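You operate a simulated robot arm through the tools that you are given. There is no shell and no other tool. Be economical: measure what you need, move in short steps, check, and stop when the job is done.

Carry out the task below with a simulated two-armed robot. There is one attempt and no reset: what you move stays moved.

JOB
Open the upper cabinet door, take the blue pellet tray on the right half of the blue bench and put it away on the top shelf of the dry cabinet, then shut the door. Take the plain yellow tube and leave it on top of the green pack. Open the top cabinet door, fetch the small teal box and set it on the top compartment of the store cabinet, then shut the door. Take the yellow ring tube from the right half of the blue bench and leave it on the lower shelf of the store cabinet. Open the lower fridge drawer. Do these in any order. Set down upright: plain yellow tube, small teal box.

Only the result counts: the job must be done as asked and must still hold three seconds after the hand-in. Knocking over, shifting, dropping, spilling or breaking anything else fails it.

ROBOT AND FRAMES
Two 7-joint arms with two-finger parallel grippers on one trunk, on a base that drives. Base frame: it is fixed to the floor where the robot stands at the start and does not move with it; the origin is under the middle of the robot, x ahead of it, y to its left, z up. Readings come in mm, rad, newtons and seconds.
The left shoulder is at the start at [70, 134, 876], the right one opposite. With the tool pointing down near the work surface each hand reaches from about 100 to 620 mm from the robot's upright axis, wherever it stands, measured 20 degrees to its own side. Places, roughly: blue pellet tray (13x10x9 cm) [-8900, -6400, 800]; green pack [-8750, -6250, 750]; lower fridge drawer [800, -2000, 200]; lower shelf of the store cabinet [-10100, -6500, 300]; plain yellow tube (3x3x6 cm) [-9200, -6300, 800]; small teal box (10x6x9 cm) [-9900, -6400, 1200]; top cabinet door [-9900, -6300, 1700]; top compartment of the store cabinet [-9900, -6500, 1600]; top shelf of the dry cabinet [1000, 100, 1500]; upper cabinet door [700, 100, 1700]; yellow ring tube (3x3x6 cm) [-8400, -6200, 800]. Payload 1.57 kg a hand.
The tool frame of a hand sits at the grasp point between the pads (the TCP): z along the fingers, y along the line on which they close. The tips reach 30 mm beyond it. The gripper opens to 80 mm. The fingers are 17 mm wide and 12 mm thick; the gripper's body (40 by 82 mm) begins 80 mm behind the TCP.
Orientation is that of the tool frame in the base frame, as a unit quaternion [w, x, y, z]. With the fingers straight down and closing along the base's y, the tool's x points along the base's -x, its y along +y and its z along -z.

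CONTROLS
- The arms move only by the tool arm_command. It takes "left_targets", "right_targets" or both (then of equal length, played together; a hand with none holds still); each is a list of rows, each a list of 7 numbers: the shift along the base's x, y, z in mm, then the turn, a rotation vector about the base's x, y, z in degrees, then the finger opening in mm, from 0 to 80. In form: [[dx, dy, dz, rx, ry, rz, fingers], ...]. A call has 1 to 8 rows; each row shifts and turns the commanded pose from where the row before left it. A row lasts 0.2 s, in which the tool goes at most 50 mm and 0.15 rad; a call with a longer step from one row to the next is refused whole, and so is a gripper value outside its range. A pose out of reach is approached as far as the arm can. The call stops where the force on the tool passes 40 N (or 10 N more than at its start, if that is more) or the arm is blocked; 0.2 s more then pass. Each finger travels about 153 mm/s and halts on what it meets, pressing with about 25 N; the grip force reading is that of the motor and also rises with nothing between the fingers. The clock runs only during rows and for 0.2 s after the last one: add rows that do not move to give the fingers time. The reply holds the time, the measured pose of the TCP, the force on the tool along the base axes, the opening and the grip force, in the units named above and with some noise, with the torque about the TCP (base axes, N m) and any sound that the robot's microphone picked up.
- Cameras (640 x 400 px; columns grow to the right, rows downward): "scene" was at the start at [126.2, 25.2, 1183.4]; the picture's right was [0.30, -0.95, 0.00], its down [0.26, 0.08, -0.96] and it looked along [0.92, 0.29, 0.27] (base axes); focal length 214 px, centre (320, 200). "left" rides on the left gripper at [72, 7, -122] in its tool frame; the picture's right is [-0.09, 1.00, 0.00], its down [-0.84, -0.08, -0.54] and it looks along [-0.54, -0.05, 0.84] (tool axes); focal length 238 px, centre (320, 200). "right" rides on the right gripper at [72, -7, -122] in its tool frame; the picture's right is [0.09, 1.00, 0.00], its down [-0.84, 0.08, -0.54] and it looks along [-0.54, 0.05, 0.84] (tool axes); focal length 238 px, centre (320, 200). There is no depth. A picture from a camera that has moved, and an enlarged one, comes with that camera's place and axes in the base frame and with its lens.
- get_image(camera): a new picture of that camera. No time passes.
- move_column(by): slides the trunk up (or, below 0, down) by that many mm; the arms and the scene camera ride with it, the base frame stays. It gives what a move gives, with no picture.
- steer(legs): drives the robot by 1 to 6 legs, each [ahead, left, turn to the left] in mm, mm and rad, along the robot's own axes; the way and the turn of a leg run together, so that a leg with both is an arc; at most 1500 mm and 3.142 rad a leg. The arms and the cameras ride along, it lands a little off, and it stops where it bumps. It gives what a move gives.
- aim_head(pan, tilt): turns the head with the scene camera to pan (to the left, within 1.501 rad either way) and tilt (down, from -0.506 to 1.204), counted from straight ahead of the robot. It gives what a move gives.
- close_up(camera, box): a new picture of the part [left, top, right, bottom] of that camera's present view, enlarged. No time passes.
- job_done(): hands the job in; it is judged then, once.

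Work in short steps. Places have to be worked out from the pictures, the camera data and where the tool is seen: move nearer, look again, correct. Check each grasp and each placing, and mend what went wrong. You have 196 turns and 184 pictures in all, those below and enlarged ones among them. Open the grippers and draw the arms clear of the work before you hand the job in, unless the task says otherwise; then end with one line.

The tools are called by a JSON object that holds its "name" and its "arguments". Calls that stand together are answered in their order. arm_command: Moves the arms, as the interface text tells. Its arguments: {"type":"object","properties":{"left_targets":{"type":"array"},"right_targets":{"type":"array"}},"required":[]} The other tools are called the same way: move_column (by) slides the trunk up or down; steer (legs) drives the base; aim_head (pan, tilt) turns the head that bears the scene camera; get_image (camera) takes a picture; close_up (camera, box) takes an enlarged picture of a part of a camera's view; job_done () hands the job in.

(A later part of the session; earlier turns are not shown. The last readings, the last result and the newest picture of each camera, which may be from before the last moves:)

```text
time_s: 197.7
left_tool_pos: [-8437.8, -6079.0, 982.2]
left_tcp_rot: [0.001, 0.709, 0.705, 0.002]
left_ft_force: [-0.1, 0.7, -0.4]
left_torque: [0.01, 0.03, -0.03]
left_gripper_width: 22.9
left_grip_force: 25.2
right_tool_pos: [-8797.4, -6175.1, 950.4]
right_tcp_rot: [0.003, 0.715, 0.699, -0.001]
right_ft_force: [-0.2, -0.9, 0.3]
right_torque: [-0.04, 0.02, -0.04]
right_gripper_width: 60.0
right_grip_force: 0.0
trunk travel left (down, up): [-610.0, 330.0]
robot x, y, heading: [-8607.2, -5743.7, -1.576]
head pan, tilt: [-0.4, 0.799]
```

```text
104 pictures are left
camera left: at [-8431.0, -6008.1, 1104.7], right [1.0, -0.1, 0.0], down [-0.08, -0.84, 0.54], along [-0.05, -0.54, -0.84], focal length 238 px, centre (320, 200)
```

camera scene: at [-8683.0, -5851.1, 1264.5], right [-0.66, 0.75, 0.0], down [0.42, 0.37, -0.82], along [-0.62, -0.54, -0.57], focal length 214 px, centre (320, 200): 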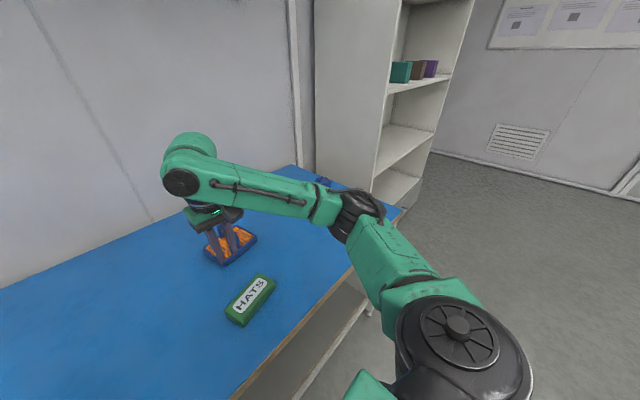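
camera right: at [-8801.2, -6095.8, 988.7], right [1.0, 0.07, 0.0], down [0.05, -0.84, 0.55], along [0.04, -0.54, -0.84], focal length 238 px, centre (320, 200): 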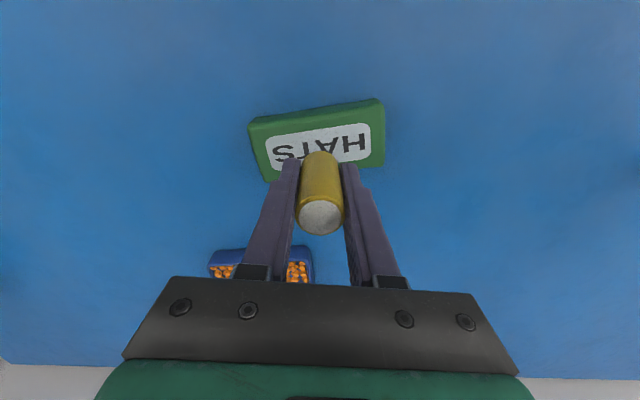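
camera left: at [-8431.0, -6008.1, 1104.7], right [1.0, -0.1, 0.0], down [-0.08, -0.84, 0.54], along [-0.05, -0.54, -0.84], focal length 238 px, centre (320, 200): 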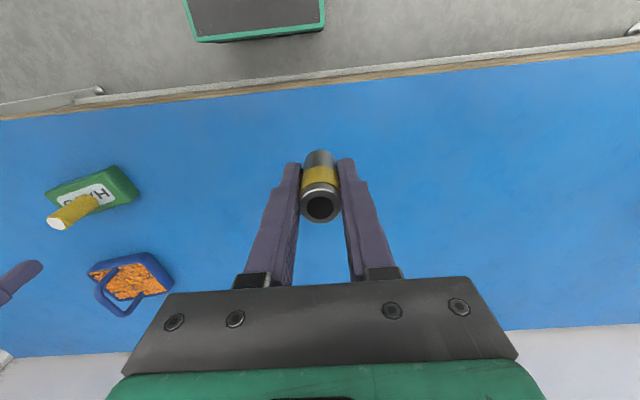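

The ring tube is held in the left hand. I back off and drive to stand before the store cabinet.

{"name": "steer", "arguments": {"legs": [[-350, 0, 0.004], [0, -1250, 0]]}}

{"name": "move_column", "arguments": {"by": 200}}

{"name": "aim_head", "arguments": {"pan": -0.1, "tilt": 0.15}}

{"name": "get_image", "arguments": {"camera": "scene"}}

```text
time_s: 205.8
left_tool_pos: [-9673.7, -5734.6, 982.5]
left_tcp_rot: [0.001, 0.707, 0.707, 0.002]
left_ft_force: [-0.4, 0.1, -0.2]
left_torque: [-0.01, 0.01, -0.03]
left_gripper_width: 23.2
left_grip_force: 25.2
right_tool_pos: [-10031.5, -5831.3, 949.8]
right_tcp_rot: [0.003, 0.715, 0.699, 0.0]
right_ft_force: [0.7, 0.1, 0.1]
right_torque: [0.02, 0.03, 0.0]
right_gripper_width: 60.1
right_grip_force: 0.1
trunk travel left (down, up): [-610.0, 330.0]
robot x, y, heading: [-9842.3, -5400.4, -1.566]
head pan, tilt: [-0.4, 0.799]
```

```text
time_s: 207.9
left_tool_pos: [-9675.0, -5736.3, 1182.2]
left_tcp_rot: [0.001, 0.708, 0.707, 0.001]
left_ft_force: [-0.6, -0.2, -0.8]
left_torque: [-0.03, 0.03, 0.01]
left_gripper_width: 23.2
left_grip_force: 25.1
right_tool_pos: [-10029.7, -5831.3, 1149.5]
right_tcp_rot: [0.002, 0.715, 0.7, 0.001]
right_ft_force: [-0.6, 0.2, 0.7]
right_torque: [0.04, -0.02, 0.0]
right_gripper_width: 60.0
right_grip_force: 0.1
trunk travel left (down, up): [-810.0, 130.0]
robot x, y, heading: [-9842.2, -5401.5, -1.568]
head pan, tilt: [-0.4, 0.799]
```

```text
time_s: 209.0
left_tool_pos: [-9673.2, -5735.7, 1182.5]
left_tcp_rot: [0.001, 0.708, 0.707, 0.002]
left_ft_force: [0.0, -0.8, -0.4]
left_torque: [0.01, 0.03, -0.01]
left_gripper_width: 23.3
left_grip_force: 25.5
right_tool_pos: [-10031.2, -5832.5, 1150.0]
right_tcp_rot: [0.003, 0.714, 0.7, 0.0]
right_ft_force: [0.7, 0.7, -0.1]
right_torque: [0.01, 0.0, 0.01]
right_gripper_width: 60.2
right_grip_force: 0.1
trunk travel left (down, up): [-810.0, 130.0]
robot x, y, heading: [-9842.8, -5396.8, -1.566]
head pan, tilt: [-0.099, 0.15]
```

```text
103 pictures are left
camera scene: at [-9850.3, -5541.2, 1505.9], right [-1.0, 0.1, 0.0], down [0.01, 0.15, -0.99], along [-0.1, -0.98, -0.15], focal length 214 px, centre (320, 200)
```

scene: 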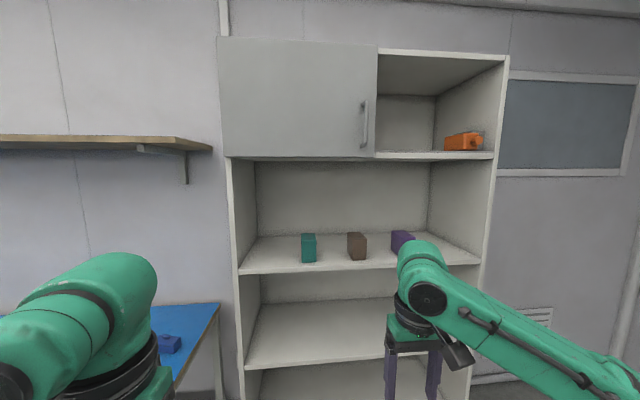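

The top-left compartment has the door, hinged on the left with its handle at about (-10053, -6220, 1647). I raise the trunk, turn the right hand forward, and draw the left hand with the tube low and back.

{"name": "move_column", "arguments": {"by": 125}}

{"name": "arm_command", "arguments": {"right_targets": [[0, 0, 33, -8.2, 0, 0, 80], [0, 0, 33, -8.2, 0, 0, 80], [0, 0, 33, -8.2, 0, 0, 80], [0, 0, 33, -8.2, 0, 0, 80], [0, 0, 33, -8.2, 0, 0, 80], [0, 0, 33, -8.2, 0, 0, 80], [0, 0, 33, -8.2, 0, 0, 80], [0, 0, 33, -8.2, 0, 0, 80]], "left_targets": [[8, 5, -25, 0, 0, 0, 0], [8, 5, -25, 0, 0, 0, 0], [8, 5, -25, 0, 0, 0, 0], [8, 5, -25, 0, 0, 0, 0], [8, 5, -25, 0, 0, 0, 0], [8, 5, -25, 0, 0, 0, 0], [8, 5, -25, 0, 0, 0, 0], [8, 5, -25, 0, 0, 0, 0]]}}

{"name": "arm_command", "arguments": {"right_targets": [[0, 0, 33, -8.2, 0, 0, 80], [0, 0, 33, -8.2, 0, 0, 80], [0, 0, 33, -8, 0, 0, 80]]}}

{"name": "get_image", "arguments": {"camera": "scene"}}

{"name": "get_image", "arguments": {"camera": "right"}}

```text
time_s: 210.5
left_tool_pos: [-9673.5, -5735.5, 1307.6]
left_tcp_rot: [0.002, 0.709, 0.706, 0.001]
left_ft_force: [0.1, -0.1, -0.9]
left_torque: [-0.01, -0.01, 0.02]
left_gripper_width: 23.3
left_grip_force: 24.9
right_tool_pos: [-10031.5, -5832.4, 1275.1]
right_tcp_rot: [0.003, 0.714, 0.7, 0.0]
right_ft_force: [0.0, 0.1, 0.6]
right_torque: [0.01, 0.03, -0.01]
right_gripper_width: 60.0
right_grip_force: 0.1
trunk travel left (down, up): [-935.0, 5.0]
robot x, y, heading: [-9839.0, -5397.6, -1.566]
head pan, tilt: [-0.099, 0.15]
```

```text
time_s: 212.3
left_tool_pos: [-9655.3, -5723.5, 1249.3]
left_tcp_rot: [0.0, 0.708, 0.706, 0.002]
left_ft_force: [-0.1, 0.3, -0.8]
left_torque: [-0.01, 0.0, 0.01]
left_gripper_width: 23.4
left_grip_force: 24.9
left hand out of reach, approached as far as the arm can: row 3, 4, 5, 6, 7, 8
right_tool_pos: [-10030.6, -5830.6, 1539.3]
right_tcp_rot: [0.39, 0.598, 0.588, -0.38]
right_ft_force: [-0.7, -0.1, -0.9]
right_torque: [0.01, 0.03, -0.01]
right_gripper_width: 79.9
right_grip_force: 0.1
trunk travel left (down, up): [-935.0, 5.0]
robot x, y, heading: [-9842.7, -5398.5, -1.568]
head pan, tilt: [-0.099, 0.15]
```

```text
time_s: 213.1
left_tool_pos: [-9654.6, -5724.6, 1248.6]
left_tcp_rot: [0.0, 0.707, 0.707, 0.002]
left_ft_force: [0.4, -0.7, 0.3]
left_torque: [0.01, 0.02, 0.01]
left_gripper_width: 23.3
left_grip_force: 25.1
right_tool_pos: [-10032.0, -5831.6, 1637.8]
right_tcp_rot: [0.506, 0.503, 0.494, -0.496]
right_ft_force: [0.0, 0.5, 0.7]
right_torque: [0.0, -0.02, 0.01]
right_gripper_width: 79.9
right_grip_force: 0.0
trunk travel left (down, up): [-935.0, 5.0]
robot x, y, heading: [-9842.2, -5403.1, -1.571]
head pan, tilt: [-0.099, 0.15]
```

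```text
102 pictures are left
camera scene: at [-9849.7, -5541.6, 1630.9], right [-1.0, 0.1, 0.0], down [0.01, 0.15, -0.99], along [-0.1, -0.98, -0.15], focal length 214 px, centre (320, 200)
```

scene: 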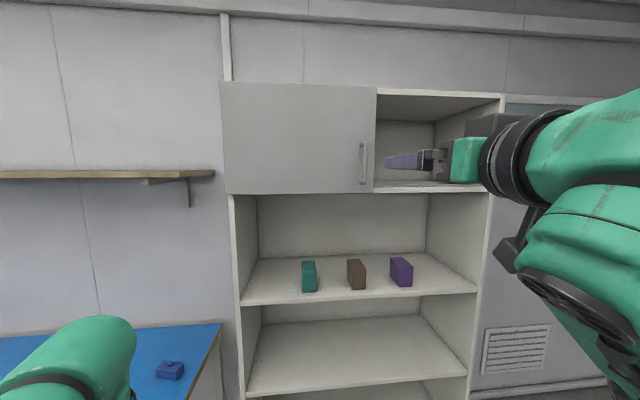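

```text
101 pictures are left
camera right: at [-10037.5, -5711.7, 1564.2], right [1.0, 0.0, -0.07], down [0.06, 0.55, 0.84], along [0.04, -0.84, 0.54], focal length 238 px, centre (320, 200)
```

right: 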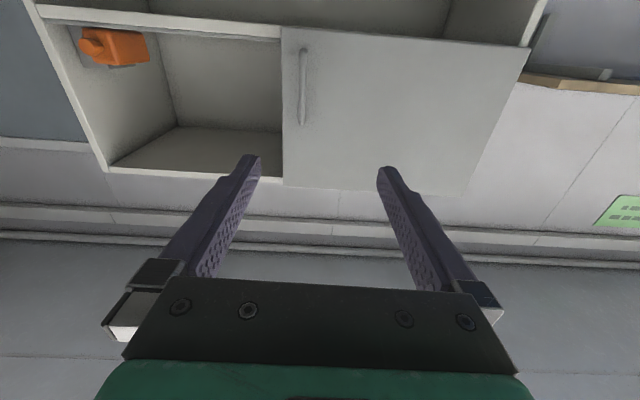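

Triangulation puts the handle bar at (-10049, -6215, 1646). I drive 240 mm ahead with a small shift right and check with the hand camera.

{"name": "steer", "arguments": {"legs": [[240, -16, 0]]}}

{"name": "get_image", "arguments": {"camera": "right"}}

```text
time_s: 214.9
left_tool_pos: [-9669.9, -5959.8, 1249.9]
left_tcp_rot: [0.002, 0.708, 0.706, 0.0]
left_ft_force: [0.0, 0.1, -0.5]
left_torque: [-0.06, -0.01, 0.01]
left_gripper_width: 23.0
left_grip_force: 24.2
right_tool_pos: [-10046.7, -6066.1, 1638.6]
right_tcp_rot: [0.508, 0.502, 0.494, -0.495]
right_ft_force: [-0.6, 0.1, 0.3]
right_torque: [0.04, -0.01, -0.01]
right_gripper_width: 80.2
right_grip_force: 0.0
trunk travel left (down, up): [-935.0, 5.0]
robot x, y, heading: [-9854.6, -5636.8, -1.57]
head pan, tilt: [-0.099, 0.15]
```

```text
100 pictures are left
camera right: at [-10052.8, -5944.9, 1565.3], right [1.0, 0.0, -0.07], down [0.06, 0.55, 0.83], along [0.04, -0.84, 0.55], focal length 238 px, centre (320, 200)
```

right: 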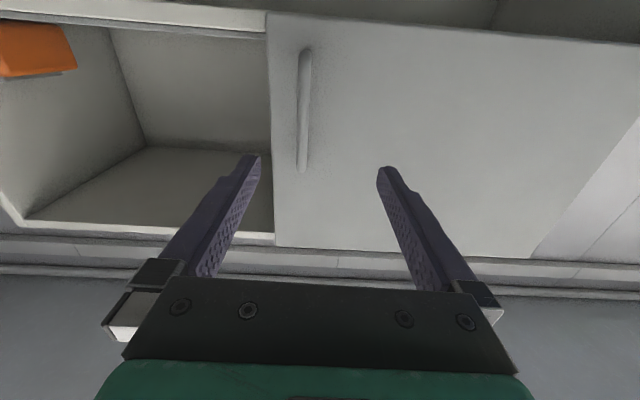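

The hand camera suggests the bar about 15 mm further right than I thought. I shift, advance 60 mm and measure once more.

{"name": "arm_command", "arguments": {"right_targets": [[-7, -20, 0, 0, 0, 0, 80], [-7, -25, 0, 0, 0, 0, 80], [0, -20, 0, 0, 0, 0, 80]]}}

{"name": "get_image", "arguments": {"camera": "right"}}

{"name": "get_image", "arguments": {"camera": "scene"}}

```text
time_s: 215.7
left_tool_pos: [-9670.9, -5963.1, 1248.9]
left_tcp_rot: [0.001, 0.708, 0.706, 0.002]
left_ft_force: [0.4, -0.5, 0.4]
left_torque: [0.02, -0.03, -0.01]
left_gripper_width: 23.1
left_grip_force: 24.6
right_tool_pos: [-10060.2, -6138.0, 1636.6]
right_tcp_rot: [0.507, 0.503, 0.495, -0.494]
right_ft_force: [0.3, -0.4, 0.1]
right_torque: [-0.02, -0.04, 0.02]
right_gripper_width: 80.1
right_grip_force: 0.1
trunk travel left (down, up): [-935.0, 5.0]
robot x, y, heading: [-9857.8, -5637.4, -1.568]
head pan, tilt: [-0.099, 0.15]
```

```text
99 pictures are left
camera right: at [-10066.2, -6017.0, 1563.4], right [1.0, 0.0, -0.07], down [0.06, 0.54, 0.84], along [0.04, -0.84, 0.54], focal length 238 px, centre (320, 200)
```

right: 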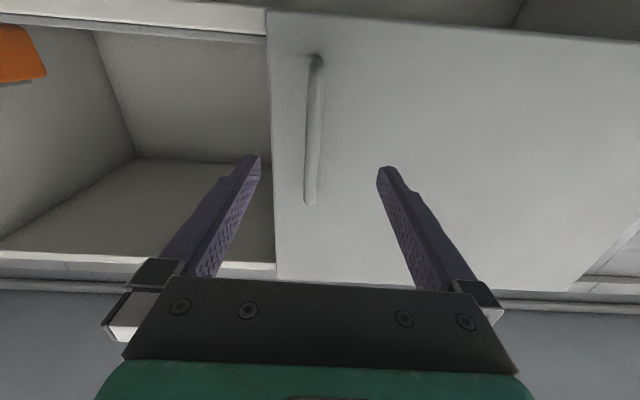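

```text
98 pictures are left
camera scene: at [-9865.1, -5781.4, 1630.8], right [-1.0, 0.1, 0.0], down [0.01, 0.15, -0.99], along [-0.1, -0.98, -0.15], focal length 214 px, centre (320, 200)
```

scene: 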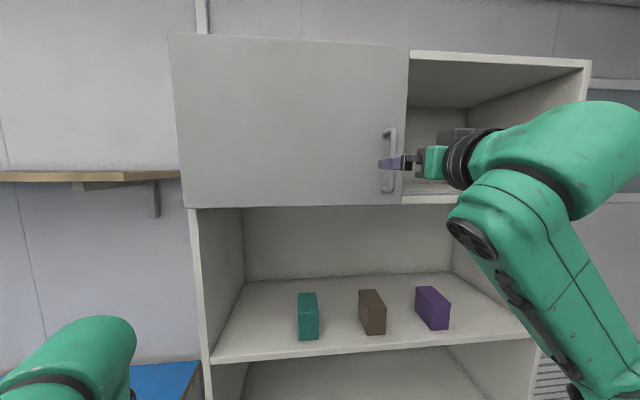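

A consistent solution is a bar at about (-10066, -6250, 1647). I drive 55 mm ahead, correct x, and look before closing.

{"name": "steer", "arguments": {"legs": [[55, -5, 0]]}}

{"name": "arm_command", "arguments": {"right_targets": [[0, -15, 4, 0, 0, 0, 80], [0, -15, 4, 0, 0, 0, 80]]}}

{"name": "get_image", "arguments": {"camera": "right"}}

```text
time_s: 216.6
left_tool_pos: [-9674.4, -6007.2, 1252.5]
left_tcp_rot: [0.004, 0.708, 0.706, -0.001]
left_ft_force: [0.0, 0.8, -0.5]
left_torque: [-0.1, 0.0, 0.01]
left_gripper_width: 23.2
left_grip_force: 25.0
right_tool_pos: [-10064.2, -6176.5, 1642.4]
right_tcp_rot: [0.51, 0.5, 0.492, -0.497]
right_ft_force: [0.5, 1.3, 0.3]
right_torque: [0.06, -0.01, -0.01]
right_gripper_width: 80.0
right_grip_force: 0.0
trunk travel left (down, up): [-935.0, 5.0]
robot x, y, heading: [-9860.6, -5692.5, -1.572]
head pan, tilt: [-0.099, 0.15]
```

```text
time_s: 217.2
left_tool_pos: [-9674.6, -6015.4, 1250.2]
left_tcp_rot: [0.002, 0.708, 0.706, 0.002]
left_ft_force: [-0.4, 0.5, -0.3]
left_torque: [-0.04, -0.03, 0.01]
left_gripper_width: 23.1
left_grip_force: 25.2
right_tool_pos: [-10064.1, -6219.5, 1646.9]
right_tcp_rot: [0.507, 0.502, 0.496, -0.496]
right_ft_force: [0.5, 0.0, -0.1]
right_torque: [0.03, -0.01, -0.03]
right_gripper_width: 80.0
right_grip_force: 0.0
trunk travel left (down, up): [-935.0, 5.0]
robot x, y, heading: [-9863.5, -5693.4, -1.567]
head pan, tilt: [-0.099, 0.15]
```

```text
97 pictures are left
camera right: at [-10070.7, -6098.2, 1572.8], right [1.0, 0.0, -0.07], down [0.06, 0.55, 0.83], along [0.04, -0.84, 0.55], focal length 238 px, centre (320, 200)
```

right: 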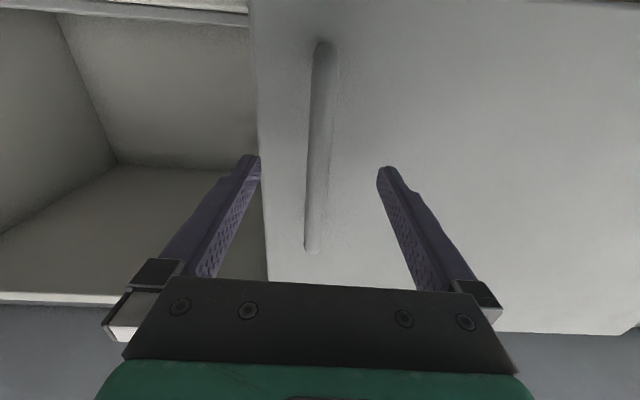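

The bar lies between the fingertips. I advance 6 mm and close.

{"name": "arm_command", "arguments": {"right_targets": [[0, -6, 0, 0, 0, 0, 80], [0, 0, 0, 0, 0, 0, 40], [0, 0, 0, 0, 0, 0, 0], [0, 0, 0, 0, 0, 0, 0], [0, 0, 0, 0, 0, 0, 0]]}}

{"name": "get_image", "arguments": {"camera": "right"}}

```text
time_s: 218.4
left_tool_pos: [-9675.0, -6019.1, 1249.7]
left_tcp_rot: [0.001, 0.708, 0.707, 0.001]
left_ft_force: [0.0, -0.5, -1.0]
left_torque: [-0.01, 0.02, -0.02]
left_gripper_width: 23.4
left_grip_force: 24.5
right_tool_pos: [-10066.4, -6230.3, 1644.6]
right_tcp_rot: [0.507, 0.503, 0.495, -0.494]
right_ft_force: [-0.1, -0.9, -3.1]
right_torque: [0.18, 0.55, -0.02]
right_gripper_width: 13.5
right_grip_force: 30.5
trunk travel left (down, up): [-935.0, 5.0]
robot x, y, heading: [-9861.8, -5700.4, -1.576]
head pan, tilt: [-0.099, 0.15]
```

```text
96 pictures are left
camera right: at [-10072.1, -6108.2, 1571.3], right [1.0, 0.0, -0.07], down [0.06, 0.54, 0.84], along [0.04, -0.84, 0.54], focal length 238 px, centre (320, 200)
```

right: 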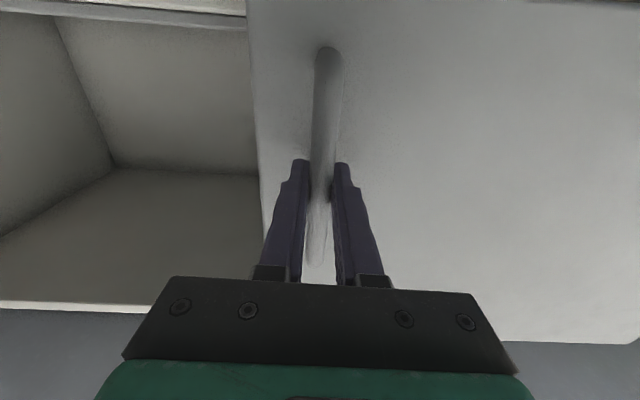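

The bar is gripped (13.5 mm). With the hinge near (-9600, -6285), I pull the door along its arc by moving the base only.

{"name": "steer", "arguments": {"legs": [[-60, 10, 0], [-59, 17, 0]]}}

```text
time_s: 220.0
left_tool_pos: [-9646.8, -5905.9, 1247.4]
left_tcp_rot: [-0.002, 0.708, 0.707, 0.003]
left_ft_force: [1.0, -0.3, 0.1]
left_torque: [0.06, 0.01, -0.01]
left_gripper_width: 23.0
left_grip_force: 24.8
right_tool_pos: [-10037.8, -6116.4, 1647.4]
right_tcp_rot: [0.51, 0.501, 0.493, -0.497]
right_ft_force: [4.2, -2.6, 15.9]
right_torque: [-0.66, 0.56, -0.01]
right_gripper_width: 14.1
right_grip_force: 30.5
trunk travel left (down, up): [-935.0, 5.0]
robot x, y, heading: [-9831.9, -5575.1, -1.567]
head pan, tilt: [-0.099, 0.15]
```

The door follows with little force. I continue along the arc.

{"name": "steer", "arguments": {"legs": [[-56, 25, 0], [-53, 33, 0]]}}

{"name": "get_image", "arguments": {"camera": "scene"}}

```text
time_s: 221.5
left_tool_pos: [-9587.9, -5800.8, 1246.6]
left_tcp_rot: [-0.004, 0.708, 0.706, 0.003]
left_ft_force: [0.7, -0.5, -1.5]
left_torque: [0.05, -0.04, -0.01]
left_gripper_width: 23.1
left_grip_force: 25.2
right_tool_pos: [-9977.4, -6009.5, 1650.7]
right_tcp_rot: [0.513, 0.498, 0.49, -0.499]
right_ft_force: [11.5, -12.0, 15.4]
right_torque: [-0.62, 0.48, 0.04]
right_gripper_width: 14.2
right_grip_force: 29.9
trunk travel left (down, up): [-935.0, 5.0]
robot x, y, heading: [-9778.8, -5463.8, -1.569]
head pan, tilt: [-0.099, 0.15]
```

```text
95 pictures are left
camera scene: at [-9782.0, -5621.5, 1630.4], right [-1.0, 0.1, 0.0], down [0.01, 0.16, -0.99], along [-0.1, -0.98, -0.16], focal length 214 px, centre (320, 200)
```

scene: 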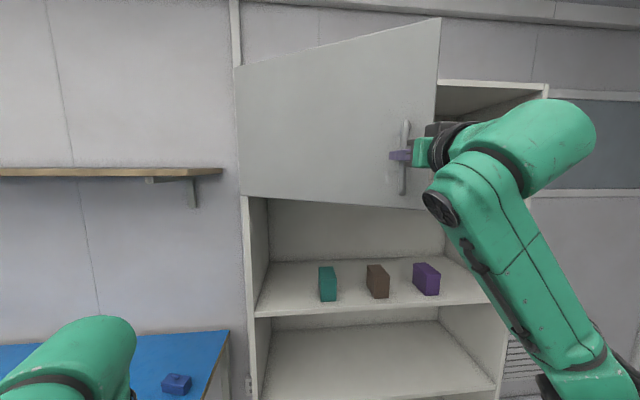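

The door is about 30° open. I continue with more leftward motion.

{"name": "steer", "arguments": {"legs": [[-46, 44, 0], [-40, 48, 0]]}}

{"name": "get_image", "arguments": {"camera": "right"}}

```text
time_s: 223.1
left_tool_pos: [-9503.0, -5715.2, 1247.5]
left_tcp_rot: [-0.002, 0.708, 0.706, 0.006]
left_ft_force: [-0.3, -0.8, -1.3]
left_torque: [0.04, -0.02, 0.02]
left_gripper_width: 23.2
left_grip_force: 25.0
right_tool_pos: [-9893.6, -5921.5, 1654.9]
right_tcp_rot: [0.517, 0.496, 0.486, -0.501]
right_ft_force: [5.9, -12.4, 16.4]
right_torque: [-0.7, 0.49, 0.04]
right_gripper_width: 14.0
right_grip_force: 30.2
trunk travel left (down, up): [-935.0, 5.0]
robot x, y, heading: [-9689.3, -5381.4, -1.571]
head pan, tilt: [-0.099, 0.15]
```

```text
94 pictures are left
camera right: at [-9899.8, -5802.8, 1576.5], right [1.0, 0.0, -0.06], down [0.05, 0.57, 0.82], along [0.04, -0.82, 0.57], focal length 238 px, centre (320, 200)
```

right: 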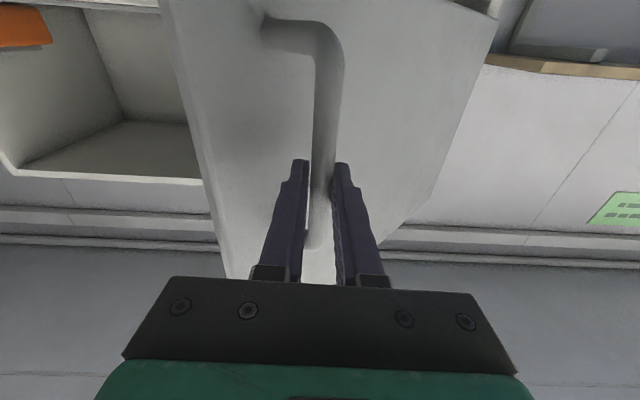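

About 45° open and still smooth; I go on to roughly 70°.

{"name": "steer", "arguments": {"legs": [[-35, 51, 0], [-28, 55, 0], [-20, 58, 0]]}}

{"name": "get_image", "arguments": {"camera": "right"}}

{"name": "get_image", "arguments": {"camera": "scene"}}

```text
time_s: 225.2
left_tool_pos: [-9345.6, -5632.4, 1249.5]
left_tcp_rot: [0.001, 0.709, 0.705, 0.009]
left_ft_force: [-1.0, -0.6, -1.4]
left_torque: [0.08, -0.1, -0.03]
left_gripper_width: 23.2
left_grip_force: 24.5
right_tool_pos: [-9742.4, -5838.0, 1655.2]
right_tcp_rot: [0.522, 0.496, 0.48, -0.501]
right_ft_force: [2.0, -17.9, 11.5]
right_torque: [-0.71, 0.49, 0.12]
right_gripper_width: 14.3
right_grip_force: 30.8
trunk travel left (down, up): [-935.0, 5.0]
robot x, y, heading: [-9520.6, -5298.7, -1.569]
head pan, tilt: [-0.099, 0.15]
```

```text
93 pictures are left
camera right: at [-9747.3, -5720.3, 1576.7], right [1.0, 0.0, -0.06], down [0.04, 0.58, 0.81], along [0.04, -0.81, 0.58], focal length 238 px, centre (320, 200)
```

right: 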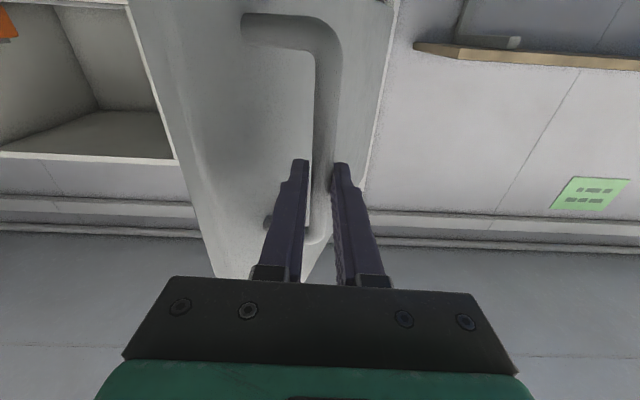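

```text
92 pictures are left
camera scene: at [-9544.4, -5454.3, 1630.0], right [-1.0, 0.1, -0.01], down [0.02, 0.16, -0.99], along [-0.1, -0.98, -0.16], focal length 214 px, centre (320, 200)
```

scene: 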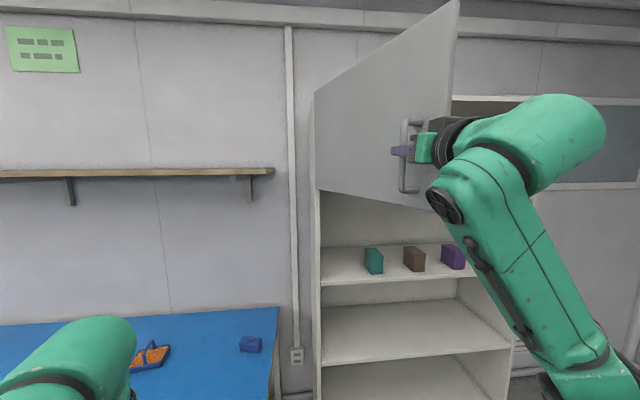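

The door is open about 68°. I release, back off, and go around its free edge to push it wider from the inside.

{"name": "arm_command", "arguments": {"right_targets": [[0, 0, 0, 0, 0, 0, 30], [0, 0, 0, 0, 0, 0, 44], [0, 0, 0, 0, 0, 0, 44]]}}

{"name": "steer", "arguments": {"legs": [[-130, 0, 0], [0, -220, 0]]}}

{"name": "get_image", "arguments": {"camera": "right"}}

{"name": "get_image", "arguments": {"camera": "scene"}}

```text
time_s: 226.1
left_tool_pos: [-9337.8, -5623.4, 1248.5]
left_tcp_rot: [0.001, 0.709, 0.705, 0.002]
left_ft_force: [-0.2, 0.2, -0.2]
left_torque: [0.02, 0.0, -0.04]
left_gripper_width: 23.1
left_grip_force: 25.2
right_tool_pos: [-9730.0, -5824.6, 1661.3]
right_tcp_rot: [0.522, 0.491, 0.481, -0.505]
right_ft_force: [0.1, 0.2, 0.5]
right_torque: [0.02, 0.02, 0.03]
right_gripper_width: 44.0
right_grip_force: 0.0
trunk travel left (down, up): [-935.0, 5.0]
robot x, y, heading: [-9523.2, -5300.7, -1.569]
head pan, tilt: [-0.099, 0.15]
```

```text
time_s: 228.6
left_tool_pos: [-9552.0, -5492.2, 1248.3]
left_tcp_rot: [-0.002, 0.708, 0.706, 0.0]
left_ft_force: [-0.4, -0.9, -0.9]
left_torque: [-0.01, 0.04, 0.0]
left_gripper_width: 23.1
left_grip_force: 24.7
right_tool_pos: [-9942.1, -5694.8, 1663.0]
right_tcp_rot: [0.521, 0.49, 0.481, -0.507]
right_ft_force: [-0.1, -0.6, 0.9]
right_torque: [0.04, -0.01, -0.03]
right_gripper_width: 44.0
right_grip_force: 0.1
trunk travel left (down, up): [-935.0, 5.0]
robot x, y, heading: [-9739.4, -5170.7, -1.569]
head pan, tilt: [-0.099, 0.15]
```

```text
91 pictures are left
camera right: at [-9947.7, -5577.4, 1582.5], right [1.0, 0.0, -0.07], down [0.05, 0.59, 0.81], along [0.04, -0.81, 0.59], focal length 238 px, centre (320, 200)
```

right: 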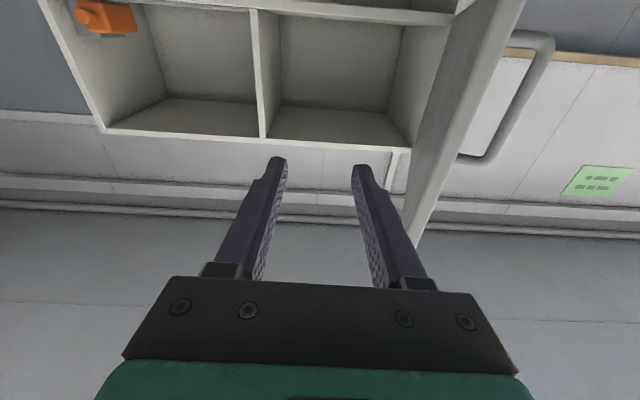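

```text
90 pictures are left
camera scene: at [-9744.1, -5311.1, 1630.9], right [-1.0, 0.1, 0.0], down [0.01, 0.15, -0.99], along [-0.1, -0.98, -0.15], focal length 214 px, centre (320, 200)
```

scene: 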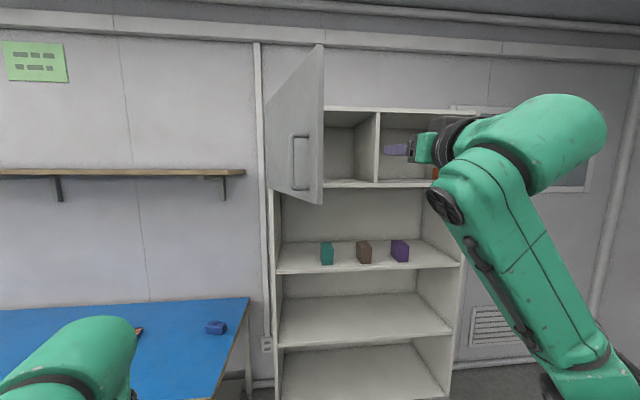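

The hand is inside the door's edge now. I open the fingers wide, go ahead 190 mm, and push left with the base.

{"name": "arm_command", "arguments": {"right_targets": [[0, 0, 0, 0, 0, 0, 80], [0, 0, 0, 0, 0, 0, 80]]}}

{"name": "steer", "arguments": {"legs": [[190, 0, 0], [0, 150, 0], [0, 150, 0]]}}

{"name": "get_image", "arguments": {"camera": "right"}}

```text
time_s: 229.2
left_tool_pos: [-9554.9, -5492.0, 1248.6]
left_tcp_rot: [0.0, 0.708, 0.706, 0.001]
left_ft_force: [-0.2, 0.8, -0.2]
left_torque: [0.03, 0.06, -0.02]
left_gripper_width: 23.4
left_grip_force: 25.3
right_tool_pos: [-9944.8, -5693.2, 1662.3]
right_tcp_rot: [0.523, 0.49, 0.481, -0.506]
right_ft_force: [1.0, -0.5, 0.2]
right_torque: [-0.02, 0.01, -0.03]
right_gripper_width: 79.8
right_grip_force: 0.0
trunk travel left (down, up): [-935.0, 5.0]
robot x, y, heading: [-9743.0, -5167.8, -1.569]
head pan, tilt: [-0.099, 0.15]
```

```text
time_s: 232.7
left_tool_pos: [-9260.4, -5682.3, 1249.2]
left_tcp_rot: [0.002, 0.709, 0.705, 0.003]
left_ft_force: [0.0, -0.2, -1.4]
left_torque: [0.01, 0.0, 0.03]
left_gripper_width: 23.3
left_grip_force: 24.6
right_tool_pos: [-9655.5, -5882.3, 1661.0]
right_tcp_rot: [0.524, 0.491, 0.478, -0.506]
right_ft_force: [-0.2, 0.3, 0.4]
right_torque: [-0.02, 0.02, -0.01]
right_gripper_width: 79.8
right_grip_force: 0.1
trunk travel left (down, up): [-935.0, 5.0]
robot x, y, heading: [-9442.5, -5353.2, -1.577]
head pan, tilt: [-0.099, 0.15]
```

```text
89 pictures are left
camera right: at [-9659.9, -5764.9, 1581.6], right [1.0, 0.0, -0.06], down [0.05, 0.59, 0.81], along [0.04, -0.81, 0.59], focal length 238 px, centre (320, 200)
```

right: 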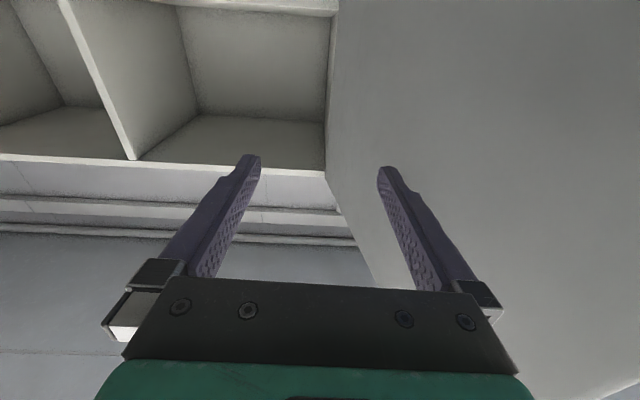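

The door now stands near 90° or wider. I back off, lower the trunk for the teal box's shelf, and move in front of it.

{"name": "steer", "arguments": {"legs": [[-60, -60, 0], [-200, -180, 0]]}}

{"name": "move_column", "arguments": {"by": -400}}

{"name": "aim_head", "arguments": {"pan": -0.1, "tilt": 0.2}}

{"name": "get_image", "arguments": {"camera": "scene"}}

```text
time_s: 235.3
left_tool_pos: [-9495.8, -5426.0, 1248.5]
left_tcp_rot: [-0.001, 0.71, 0.705, 0.002]
left_ft_force: [-0.4, -0.3, -1.2]
left_torque: [0.05, 0.0, 0.01]
left_gripper_width: 23.2
left_grip_force: 25.1
right_tool_pos: [-9887.7, -5626.8, 1661.3]
right_tcp_rot: [0.521, 0.492, 0.48, -0.507]
right_ft_force: [1.1, -0.3, 0.2]
right_torque: [-0.01, -0.01, -0.01]
right_gripper_width: 80.0
right_grip_force: 0.1
trunk travel left (down, up): [-935.0, 5.0]
robot x, y, heading: [-9683.2, -5099.9, -1.572]
head pan, tilt: [-0.099, 0.15]
```

```text
time_s: 239.1
left_tool_pos: [-9498.1, -5423.2, 848.8]
left_tcp_rot: [0.0, 0.709, 0.705, 0.001]
left_ft_force: [-0.4, -0.9, -0.8]
left_torque: [0.01, 0.02, 0.04]
left_gripper_width: 23.5
left_grip_force: 25.1
right_tool_pos: [-9888.6, -5622.8, 1261.9]
right_tcp_rot: [0.522, 0.491, 0.479, -0.507]
right_ft_force: [0.2, 0.0, 0.5]
right_torque: [0.02, 0.02, -0.01]
right_gripper_width: 80.1
right_grip_force: 0.0
trunk travel left (down, up): [-535.0, 405.0]
robot x, y, heading: [-9681.9, -5097.1, -1.574]
head pan, tilt: [-0.099, 0.15]
```

```text
time_s: 239.8
left_tool_pos: [-9497.1, -5422.4, 849.1]
left_tcp_rot: [0.0, 0.71, 0.705, 0.001]
left_ft_force: [-0.1, -0.1, -0.8]
left_torque: [-0.05, -0.03, 0.0]
left_gripper_width: 22.9
left_grip_force: 25.0
right_tool_pos: [-9890.2, -5621.8, 1261.2]
right_tcp_rot: [0.521, 0.492, 0.48, -0.506]
right_ft_force: [0.4, 0.6, -0.3]
right_torque: [0.0, -0.03, 0.03]
right_gripper_width: 80.4
right_grip_force: 0.0
trunk travel left (down, up): [-535.0, 405.0]
robot x, y, heading: [-9682.3, -5095.7, -1.577]
head pan, tilt: [-0.099, 0.201]
```

```text
88 pictures are left
camera scene: at [-9691.2, -5240.3, 1226.3], right [-0.99, 0.1, 0.0], down [0.02, 0.2, -0.98], along [-0.1, -0.97, -0.2], focal length 214 px, centre (320, 200)
```

scene: 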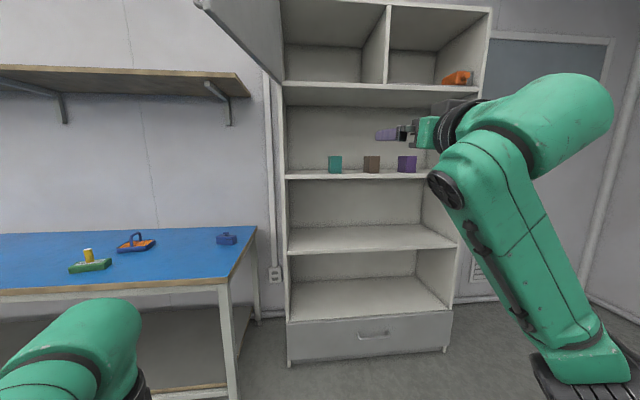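

The door is swung past 90° and the shelves are all in view. I lower the hand to box height and drive ahead.

{"name": "arm_command", "arguments": {"right_targets": [[0, 0, -30, -1.5, 0, 0, 80], [0, 0, -30, -1.5, 0, 0, 80]]}}

{"name": "steer", "arguments": {"legs": [[480, 0, 0.004]]}}

{"name": "get_image", "arguments": {"camera": "right"}}

{"name": "get_image", "arguments": {"camera": "scene"}}

```text
time_s: 240.3
left_tool_pos: [-9497.4, -5423.0, 848.9]
left_tcp_rot: [0.001, 0.709, 0.705, 0.002]
left_ft_force: [-0.7, -0.1, -1.6]
left_torque: [0.02, 0.02, -0.01]
left_gripper_width: 23.2
left_grip_force: 25.0
right_tool_pos: [-9891.0, -5620.7, 1201.8]
right_tcp_rot: [0.535, 0.477, 0.465, -0.519]
right_ft_force: [-0.3, 0.0, -0.2]
right_torque: [-0.04, 0.03, 0.02]
right_gripper_width: 80.0
right_grip_force: 0.0
trunk travel left (down, up): [-535.0, 405.0]
robot x, y, heading: [-9682.3, -5099.9, -1.57]
head pan, tilt: [-0.099, 0.201]
```

```text
time_s: 243.2
left_tool_pos: [-9493.9, -5902.2, 849.5]
left_tcp_rot: [0.001, 0.707, 0.707, 0.003]
left_ft_force: [-0.1, -0.2, -0.5]
left_torque: [0.03, 0.03, 0.01]
left_gripper_width: 23.4
left_grip_force: 24.9
right_tool_pos: [-9886.9, -6104.5, 1202.5]
right_tcp_rot: [0.537, 0.476, 0.468, -0.516]
right_ft_force: [0.6, 0.2, -0.4]
right_torque: [0.01, 0.0, 0.01]
right_gripper_width: 79.8
right_grip_force: 0.0
trunk travel left (down, up): [-535.0, 405.0]
robot x, y, heading: [-9677.0, -5580.7, -1.565]
head pan, tilt: [-0.099, 0.201]
```

```text
87 pictures are left
camera right: at [-9892.3, -5991.0, 1115.8], right [1.0, 0.0, -0.06], down [0.05, 0.63, 0.77], along [0.04, -0.78, 0.63], focal length 238 px, centre (320, 200)
```

right: 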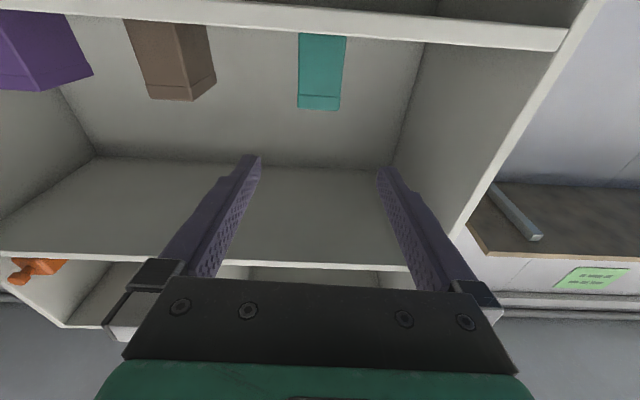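

```text
86 pictures are left
camera scene: at [-9689.6, -5721.0, 1226.2], right [-1.0, 0.09, 0.0], down [0.02, 0.2, -0.98], along [-0.09, -0.98, -0.2], focal length 214 px, centre (320, 200)
```

scene: 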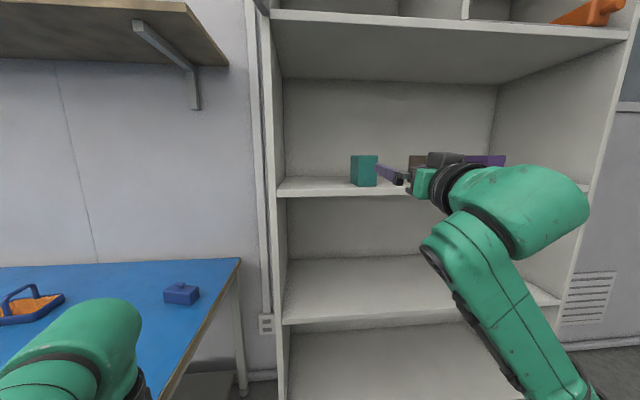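

The teal box's front is at y≈-6350, x centre -9886, z 1150–1240. I tilt the tool 15° downward so the hand camera clears the shelf edge, then advance most of the way.

{"name": "arm_command", "arguments": {"right_targets": [[0, 0, 2, 7, 0, 0, 80], [0, 0, 2, 7, 0, 0, 80], [0, 0, 1, 7, 0, 0, 80]]}}

{"name": "steer", "arguments": {"legs": [[170, 0, 0]]}}

{"name": "get_image", "arguments": {"camera": "right"}}

{"name": "get_image", "arguments": {"camera": "scene"}}

```text
time_s: 244.0
left_tool_pos: [-9493.8, -5901.5, 849.5]
left_tcp_rot: [0.001, 0.707, 0.707, 0.002]
left_ft_force: [0.4, 0.1, -1.5]
left_torque: [-0.01, -0.02, -0.02]
left_gripper_width: 23.3
left_grip_force: 25.3
right_tool_pos: [-9884.7, -6103.4, 1206.8]
right_tcp_rot: [0.439, 0.566, 0.554, -0.423]
right_ft_force: [-0.2, 0.5, -0.6]
right_torque: [-0.04, 0.0, 0.0]
right_gripper_width: 79.7
right_grip_force: 0.1
trunk travel left (down, up): [-535.0, 405.0]
robot x, y, heading: [-9683.3, -5581.8, -1.564]
head pan, tilt: [-0.099, 0.201]
```

```text
time_s: 245.5
left_tool_pos: [-9493.9, -6071.5, 849.4]
left_tcp_rot: [0.001, 0.706, 0.708, 0.002]
left_ft_force: [0.0, 0.0, -0.8]
left_torque: [0.04, 0.0, 0.01]
left_gripper_width: 23.5
left_grip_force: 25.0
right_tool_pos: [-9884.5, -6273.2, 1206.3]
right_tcp_rot: [0.441, 0.565, 0.554, -0.423]
right_ft_force: [-0.7, -1.4, -0.5]
right_torque: [0.04, -0.01, 0.01]
right_gripper_width: 80.2
right_grip_force: 0.0
trunk travel left (down, up): [-535.0, 405.0]
robot x, y, heading: [-9680.4, -5747.3, -1.564]
head pan, tilt: [-0.099, 0.201]
```

```text
85 pictures are left
camera right: at [-9890.9, -6137.8, 1167.0], right [1.0, 0.03, -0.06], down [0.05, 0.31, 0.95], along [0.04, -0.95, 0.31], focal length 238 px, centre (320, 200)
```

right: 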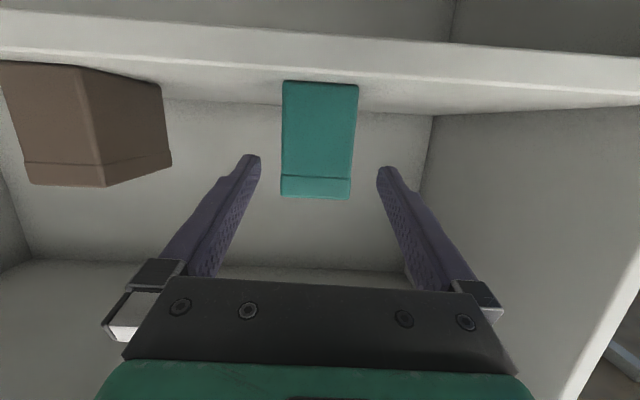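

```text
84 pictures are left
camera scene: at [-9688.5, -5890.8, 1226.2], right [-1.0, 0.09, 0.0], down [0.02, 0.2, -0.98], along [-0.09, -0.98, -0.2], focal length 214 px, centre (320, 200)
```

scene: 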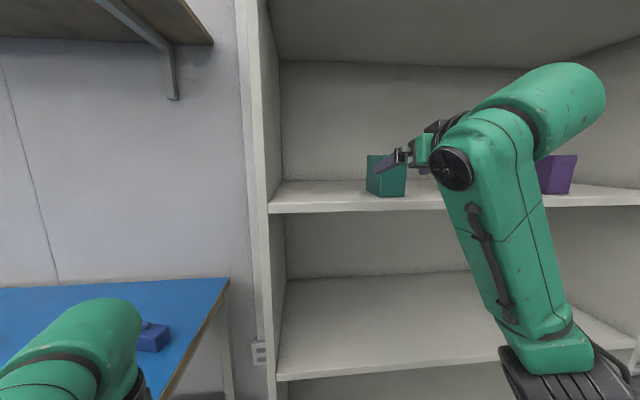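

The box is centred between the fingers. I lower 8 mm and advance 105 mm so that the fingers straddle it.

{"name": "arm_command", "arguments": {"right_targets": [[0, 0, -8, 0, 0, 0, 80]]}}

{"name": "steer", "arguments": {"legs": [[102, 0, 0]]}}

{"name": "get_image", "arguments": {"camera": "right"}}

```text
time_s: 245.9
left_tool_pos: [-9493.5, -6071.5, 849.1]
left_tcp_rot: [0.001, 0.706, 0.708, 0.002]
left_ft_force: [1.2, 0.1, -1.0]
left_torque: [-0.01, 0.0, -0.01]
left_gripper_width: 23.3
left_grip_force: 25.1
right_tool_pos: [-9885.8, -6273.5, 1198.7]
right_tcp_rot: [0.44, 0.566, 0.554, -0.423]
right_ft_force: [0.1, -0.4, -0.2]
right_torque: [0.04, -0.06, -0.03]
right_gripper_width: 79.9
right_grip_force: 0.0
trunk travel left (down, up): [-535.0, 405.0]
robot x, y, heading: [-9680.3, -5746.9, -1.57]
head pan, tilt: [-0.099, 0.201]
```

```text
time_s: 247.0
left_tool_pos: [-9492.7, -6172.6, 848.8]
left_tcp_rot: [0.001, 0.707, 0.707, 0.002]
left_ft_force: [0.2, 0.7, -0.7]
left_torque: [0.01, 0.0, 0.03]
left_gripper_width: 23.2
left_grip_force: 25.2
right_tool_pos: [-9884.8, -6375.5, 1198.6]
right_tcp_rot: [0.442, 0.565, 0.555, -0.422]
right_ft_force: [0.1, 0.2, 0.0]
right_torque: [0.01, -0.02, 0.01]
right_gripper_width: 80.1
right_grip_force: 0.1
trunk travel left (down, up): [-535.0, 405.0]
robot x, y, heading: [-9678.3, -5850.2, -1.565]
head pan, tilt: [-0.099, 0.201]
```

```text
83 pictures are left
camera right: at [-9890.2, -6239.6, 1159.0], right [1.0, 0.03, -0.06], down [0.05, 0.31, 0.95], along [0.04, -0.95, 0.31], focal length 238 px, centre (320, 200)
```

right: 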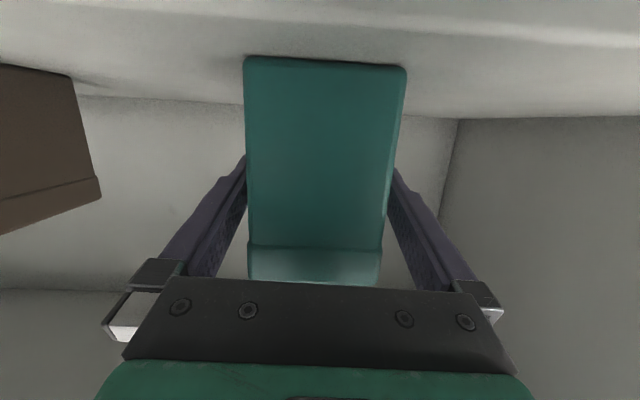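

The fingers straddle the box nicely. I close and lift a little.

{"name": "arm_command", "arguments": {"right_targets": [[0, 0, 0, 0, 0, 0, 50], [0, 0, 0, 0, 0, 0, 0], [0, 0, 0, 0, 0, 0, 0], [0, 0, 0, 0, 0, 0, 0]]}}

{"name": "arm_command", "arguments": {"right_targets": [[0, 0, 10, 0, 0, 0, 0], [0, 0, 20, 0, 0, 0, 0], [0, 0, 20, 0, 0, 0, 0]]}}

{"name": "get_image", "arguments": {"camera": "right"}}

{"name": "get_image", "arguments": {"camera": "scene"}}

```text
time_s: 248.0
left_tool_pos: [-9492.5, -6173.1, 848.8]
left_tcp_rot: [0.0, 0.707, 0.707, 0.001]
left_ft_force: [0.2, 0.2, 0.5]
left_torque: [0.04, -0.02, 0.02]
left_gripper_width: 23.3
left_grip_force: 24.6
right_tool_pos: [-9882.9, -6375.1, 1199.0]
right_tcp_rot: [0.441, 0.565, 0.554, -0.423]
right_ft_force: [-0.5, -0.2, 0.0]
right_torque: [-0.01, -0.02, 0.05]
right_gripper_width: 58.1
right_grip_force: 24.9
trunk travel left (down, up): [-535.0, 405.0]
robot x, y, heading: [-9681.4, -5851.5, -1.566]
head pan, tilt: [-0.099, 0.201]
```

```text
time_s: 248.8
left_tool_pos: [-9493.2, -6173.3, 848.8]
left_tcp_rot: [0.001, 0.706, 0.708, 0.002]
left_ft_force: [0.1, -0.3, -0.7]
left_torque: [-0.01, -0.04, -0.02]
left_gripper_width: 23.1
left_grip_force: 24.6
right_tool_pos: [-9884.2, -6375.8, 1248.4]
right_tcp_rot: [0.441, 0.565, 0.554, -0.423]
right_ft_force: [-1.0, 0.0, -0.4]
right_torque: [0.0, -0.03, -0.05]
right_gripper_width: 58.4
right_grip_force: 25.4
trunk travel left (down, up): [-535.0, 405.0]
robot x, y, heading: [-9679.9, -5847.0, -1.563]
head pan, tilt: [-0.099, 0.201]
```

```text
82 pictures are left
camera right: at [-9890.6, -6239.3, 1208.6], right [1.0, 0.03, -0.06], down [0.05, 0.31, 0.95], along [0.04, -0.95, 0.31], focal length 238 px, centre (320, 200)
```

right: 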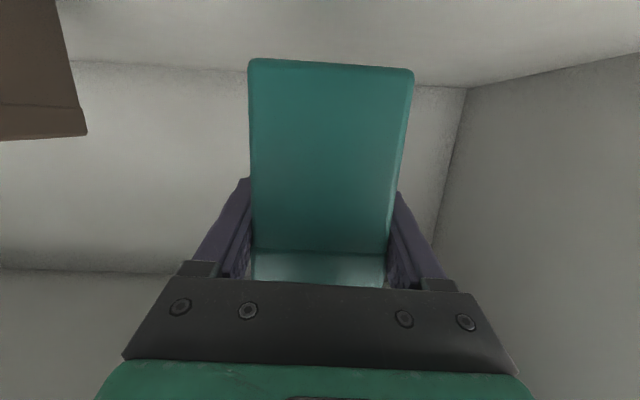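

```text
81 pictures are left
camera scene: at [-9687.7, -5992.2, 1226.2], right [-1.0, 0.09, 0.0], down [0.02, 0.2, -0.98], along [-0.09, -0.98, -0.2], focal length 214 px, centre (320, 200)
```

scene: 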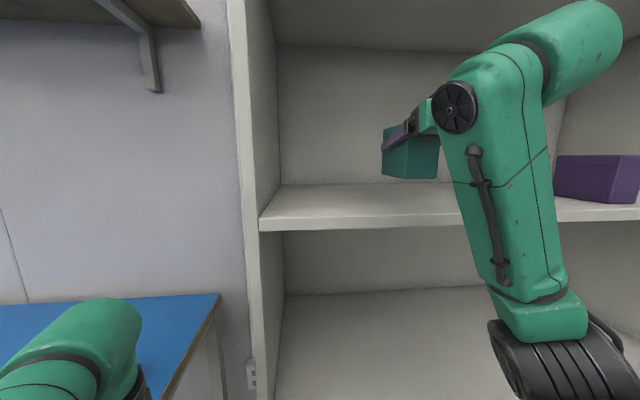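

The box is held level. I back out, shift a little right for clearance to the open door, and raise the trunk.

{"name": "steer", "arguments": {"legs": [[-280, 0, 0], [0, -70, 0]]}}

{"name": "move_column", "arguments": {"by": 400}}

{"name": "get_image", "arguments": {"camera": "scene"}}

{"name": "get_image", "arguments": {"camera": "right"}}

```text
time_s: 251.4
left_tool_pos: [-9564.0, -5895.1, 849.3]
left_tcp_rot: [0.001, 0.706, 0.708, 0.002]
left_ft_force: [0.1, -0.3, -0.5]
left_torque: [-0.01, -0.01, -0.03]
left_gripper_width: 23.2
left_grip_force: 25.3
right_tool_pos: [-9955.1, -6097.1, 1249.2]
right_tcp_rot: [0.441, 0.566, 0.554, -0.423]
right_ft_force: [-0.7, -0.7, -1.9]
right_torque: [-0.03, -0.01, 0.01]
right_gripper_width: 58.2
right_grip_force: 24.4
trunk travel left (down, up): [-535.0, 405.0]
robot x, y, heading: [-9748.0, -5573.0, -1.563]
head pan, tilt: [-0.099, 0.201]
```

```text
time_s: 255.2
left_tool_pos: [-9563.3, -5895.7, 1248.9]
left_tcp_rot: [0.001, 0.707, 0.707, 0.002]
left_ft_force: [0.5, 1.2, -0.7]
left_torque: [0.01, 0.0, 0.02]
left_gripper_width: 23.2
left_grip_force: 24.9
right_tool_pos: [-9954.9, -6098.7, 1649.0]
right_tcp_rot: [0.441, 0.565, 0.555, -0.422]
right_ft_force: [0.2, 0.5, -1.8]
right_torque: [0.03, 0.01, 0.05]
right_gripper_width: 58.0
right_grip_force: 24.8
trunk travel left (down, up): [-935.0, 5.0]
robot x, y, heading: [-9748.9, -5573.0, -1.565]
head pan, tilt: [-0.099, 0.201]
```

```text
80 pictures are left
camera scene: at [-9759.1, -5714.8, 1626.2], right [-1.0, 0.09, 0.0], down [0.02, 0.2, -0.98], along [-0.09, -0.98, -0.2], focal length 214 px, centre (320, 200)
```

scene: 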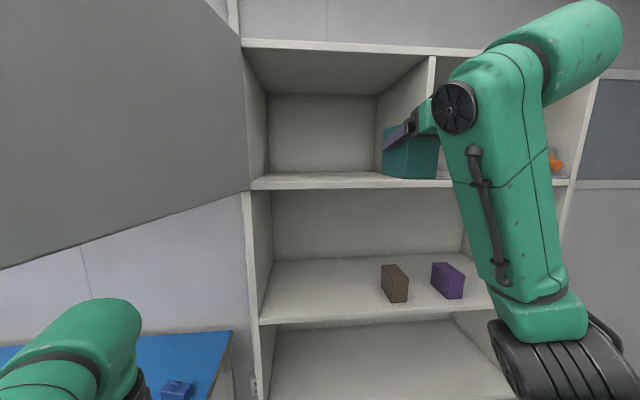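

```text
79 pictures are left
camera right: at [-9961.9, -5961.8, 1608.3], right [1.0, 0.03, -0.06], down [0.05, 0.31, 0.95], along [0.04, -0.95, 0.31], focal length 238 px, centre (320, 200)
```

right: 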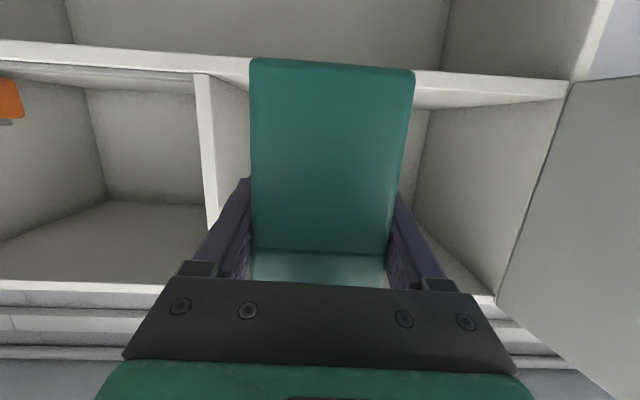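

The compartment is clear and the box bottom is about 40 mm above its floor (z≈1549). I drive in.

{"name": "steer", "arguments": {"legs": [[140, 0, 0], [137, 0, 0]]}}

{"name": "get_image", "arguments": {"camera": "scene"}}

```text
time_s: 257.5
left_tool_pos: [-9562.5, -6169.2, 1249.6]
left_tcp_rot: [0.002, 0.707, 0.707, 0.001]
left_ft_force: [-0.3, 0.0, -0.2]
left_torque: [-0.03, 0.0, 0.0]
left_gripper_width: 23.6
left_grip_force: 24.8
right_tool_pos: [-9954.6, -6368.0, 1650.7]
right_tcp_rot: [0.442, 0.565, 0.553, -0.424]
right_ft_force: [0.0, 1.0, -1.3]
right_torque: [0.02, 0.0, 0.03]
right_gripper_width: 57.9
right_grip_force: 24.7
trunk travel left (down, up): [-935.0, 5.0]
robot x, y, heading: [-9746.1, -5848.1, -1.566]
head pan, tilt: [-0.099, 0.201]
```

```text
78 pictures are left
camera scene: at [-9757.7, -5986.2, 1626.6], right [-1.0, 0.09, 0.0], down [0.02, 0.2, -0.98], along [-0.09, -0.98, -0.2], focal length 214 px, centre (320, 200)
```

scene: 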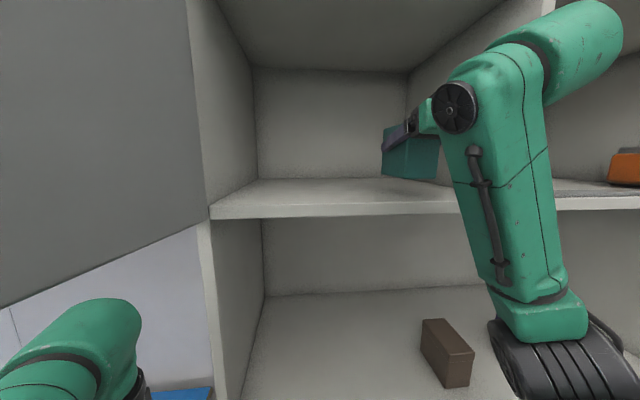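

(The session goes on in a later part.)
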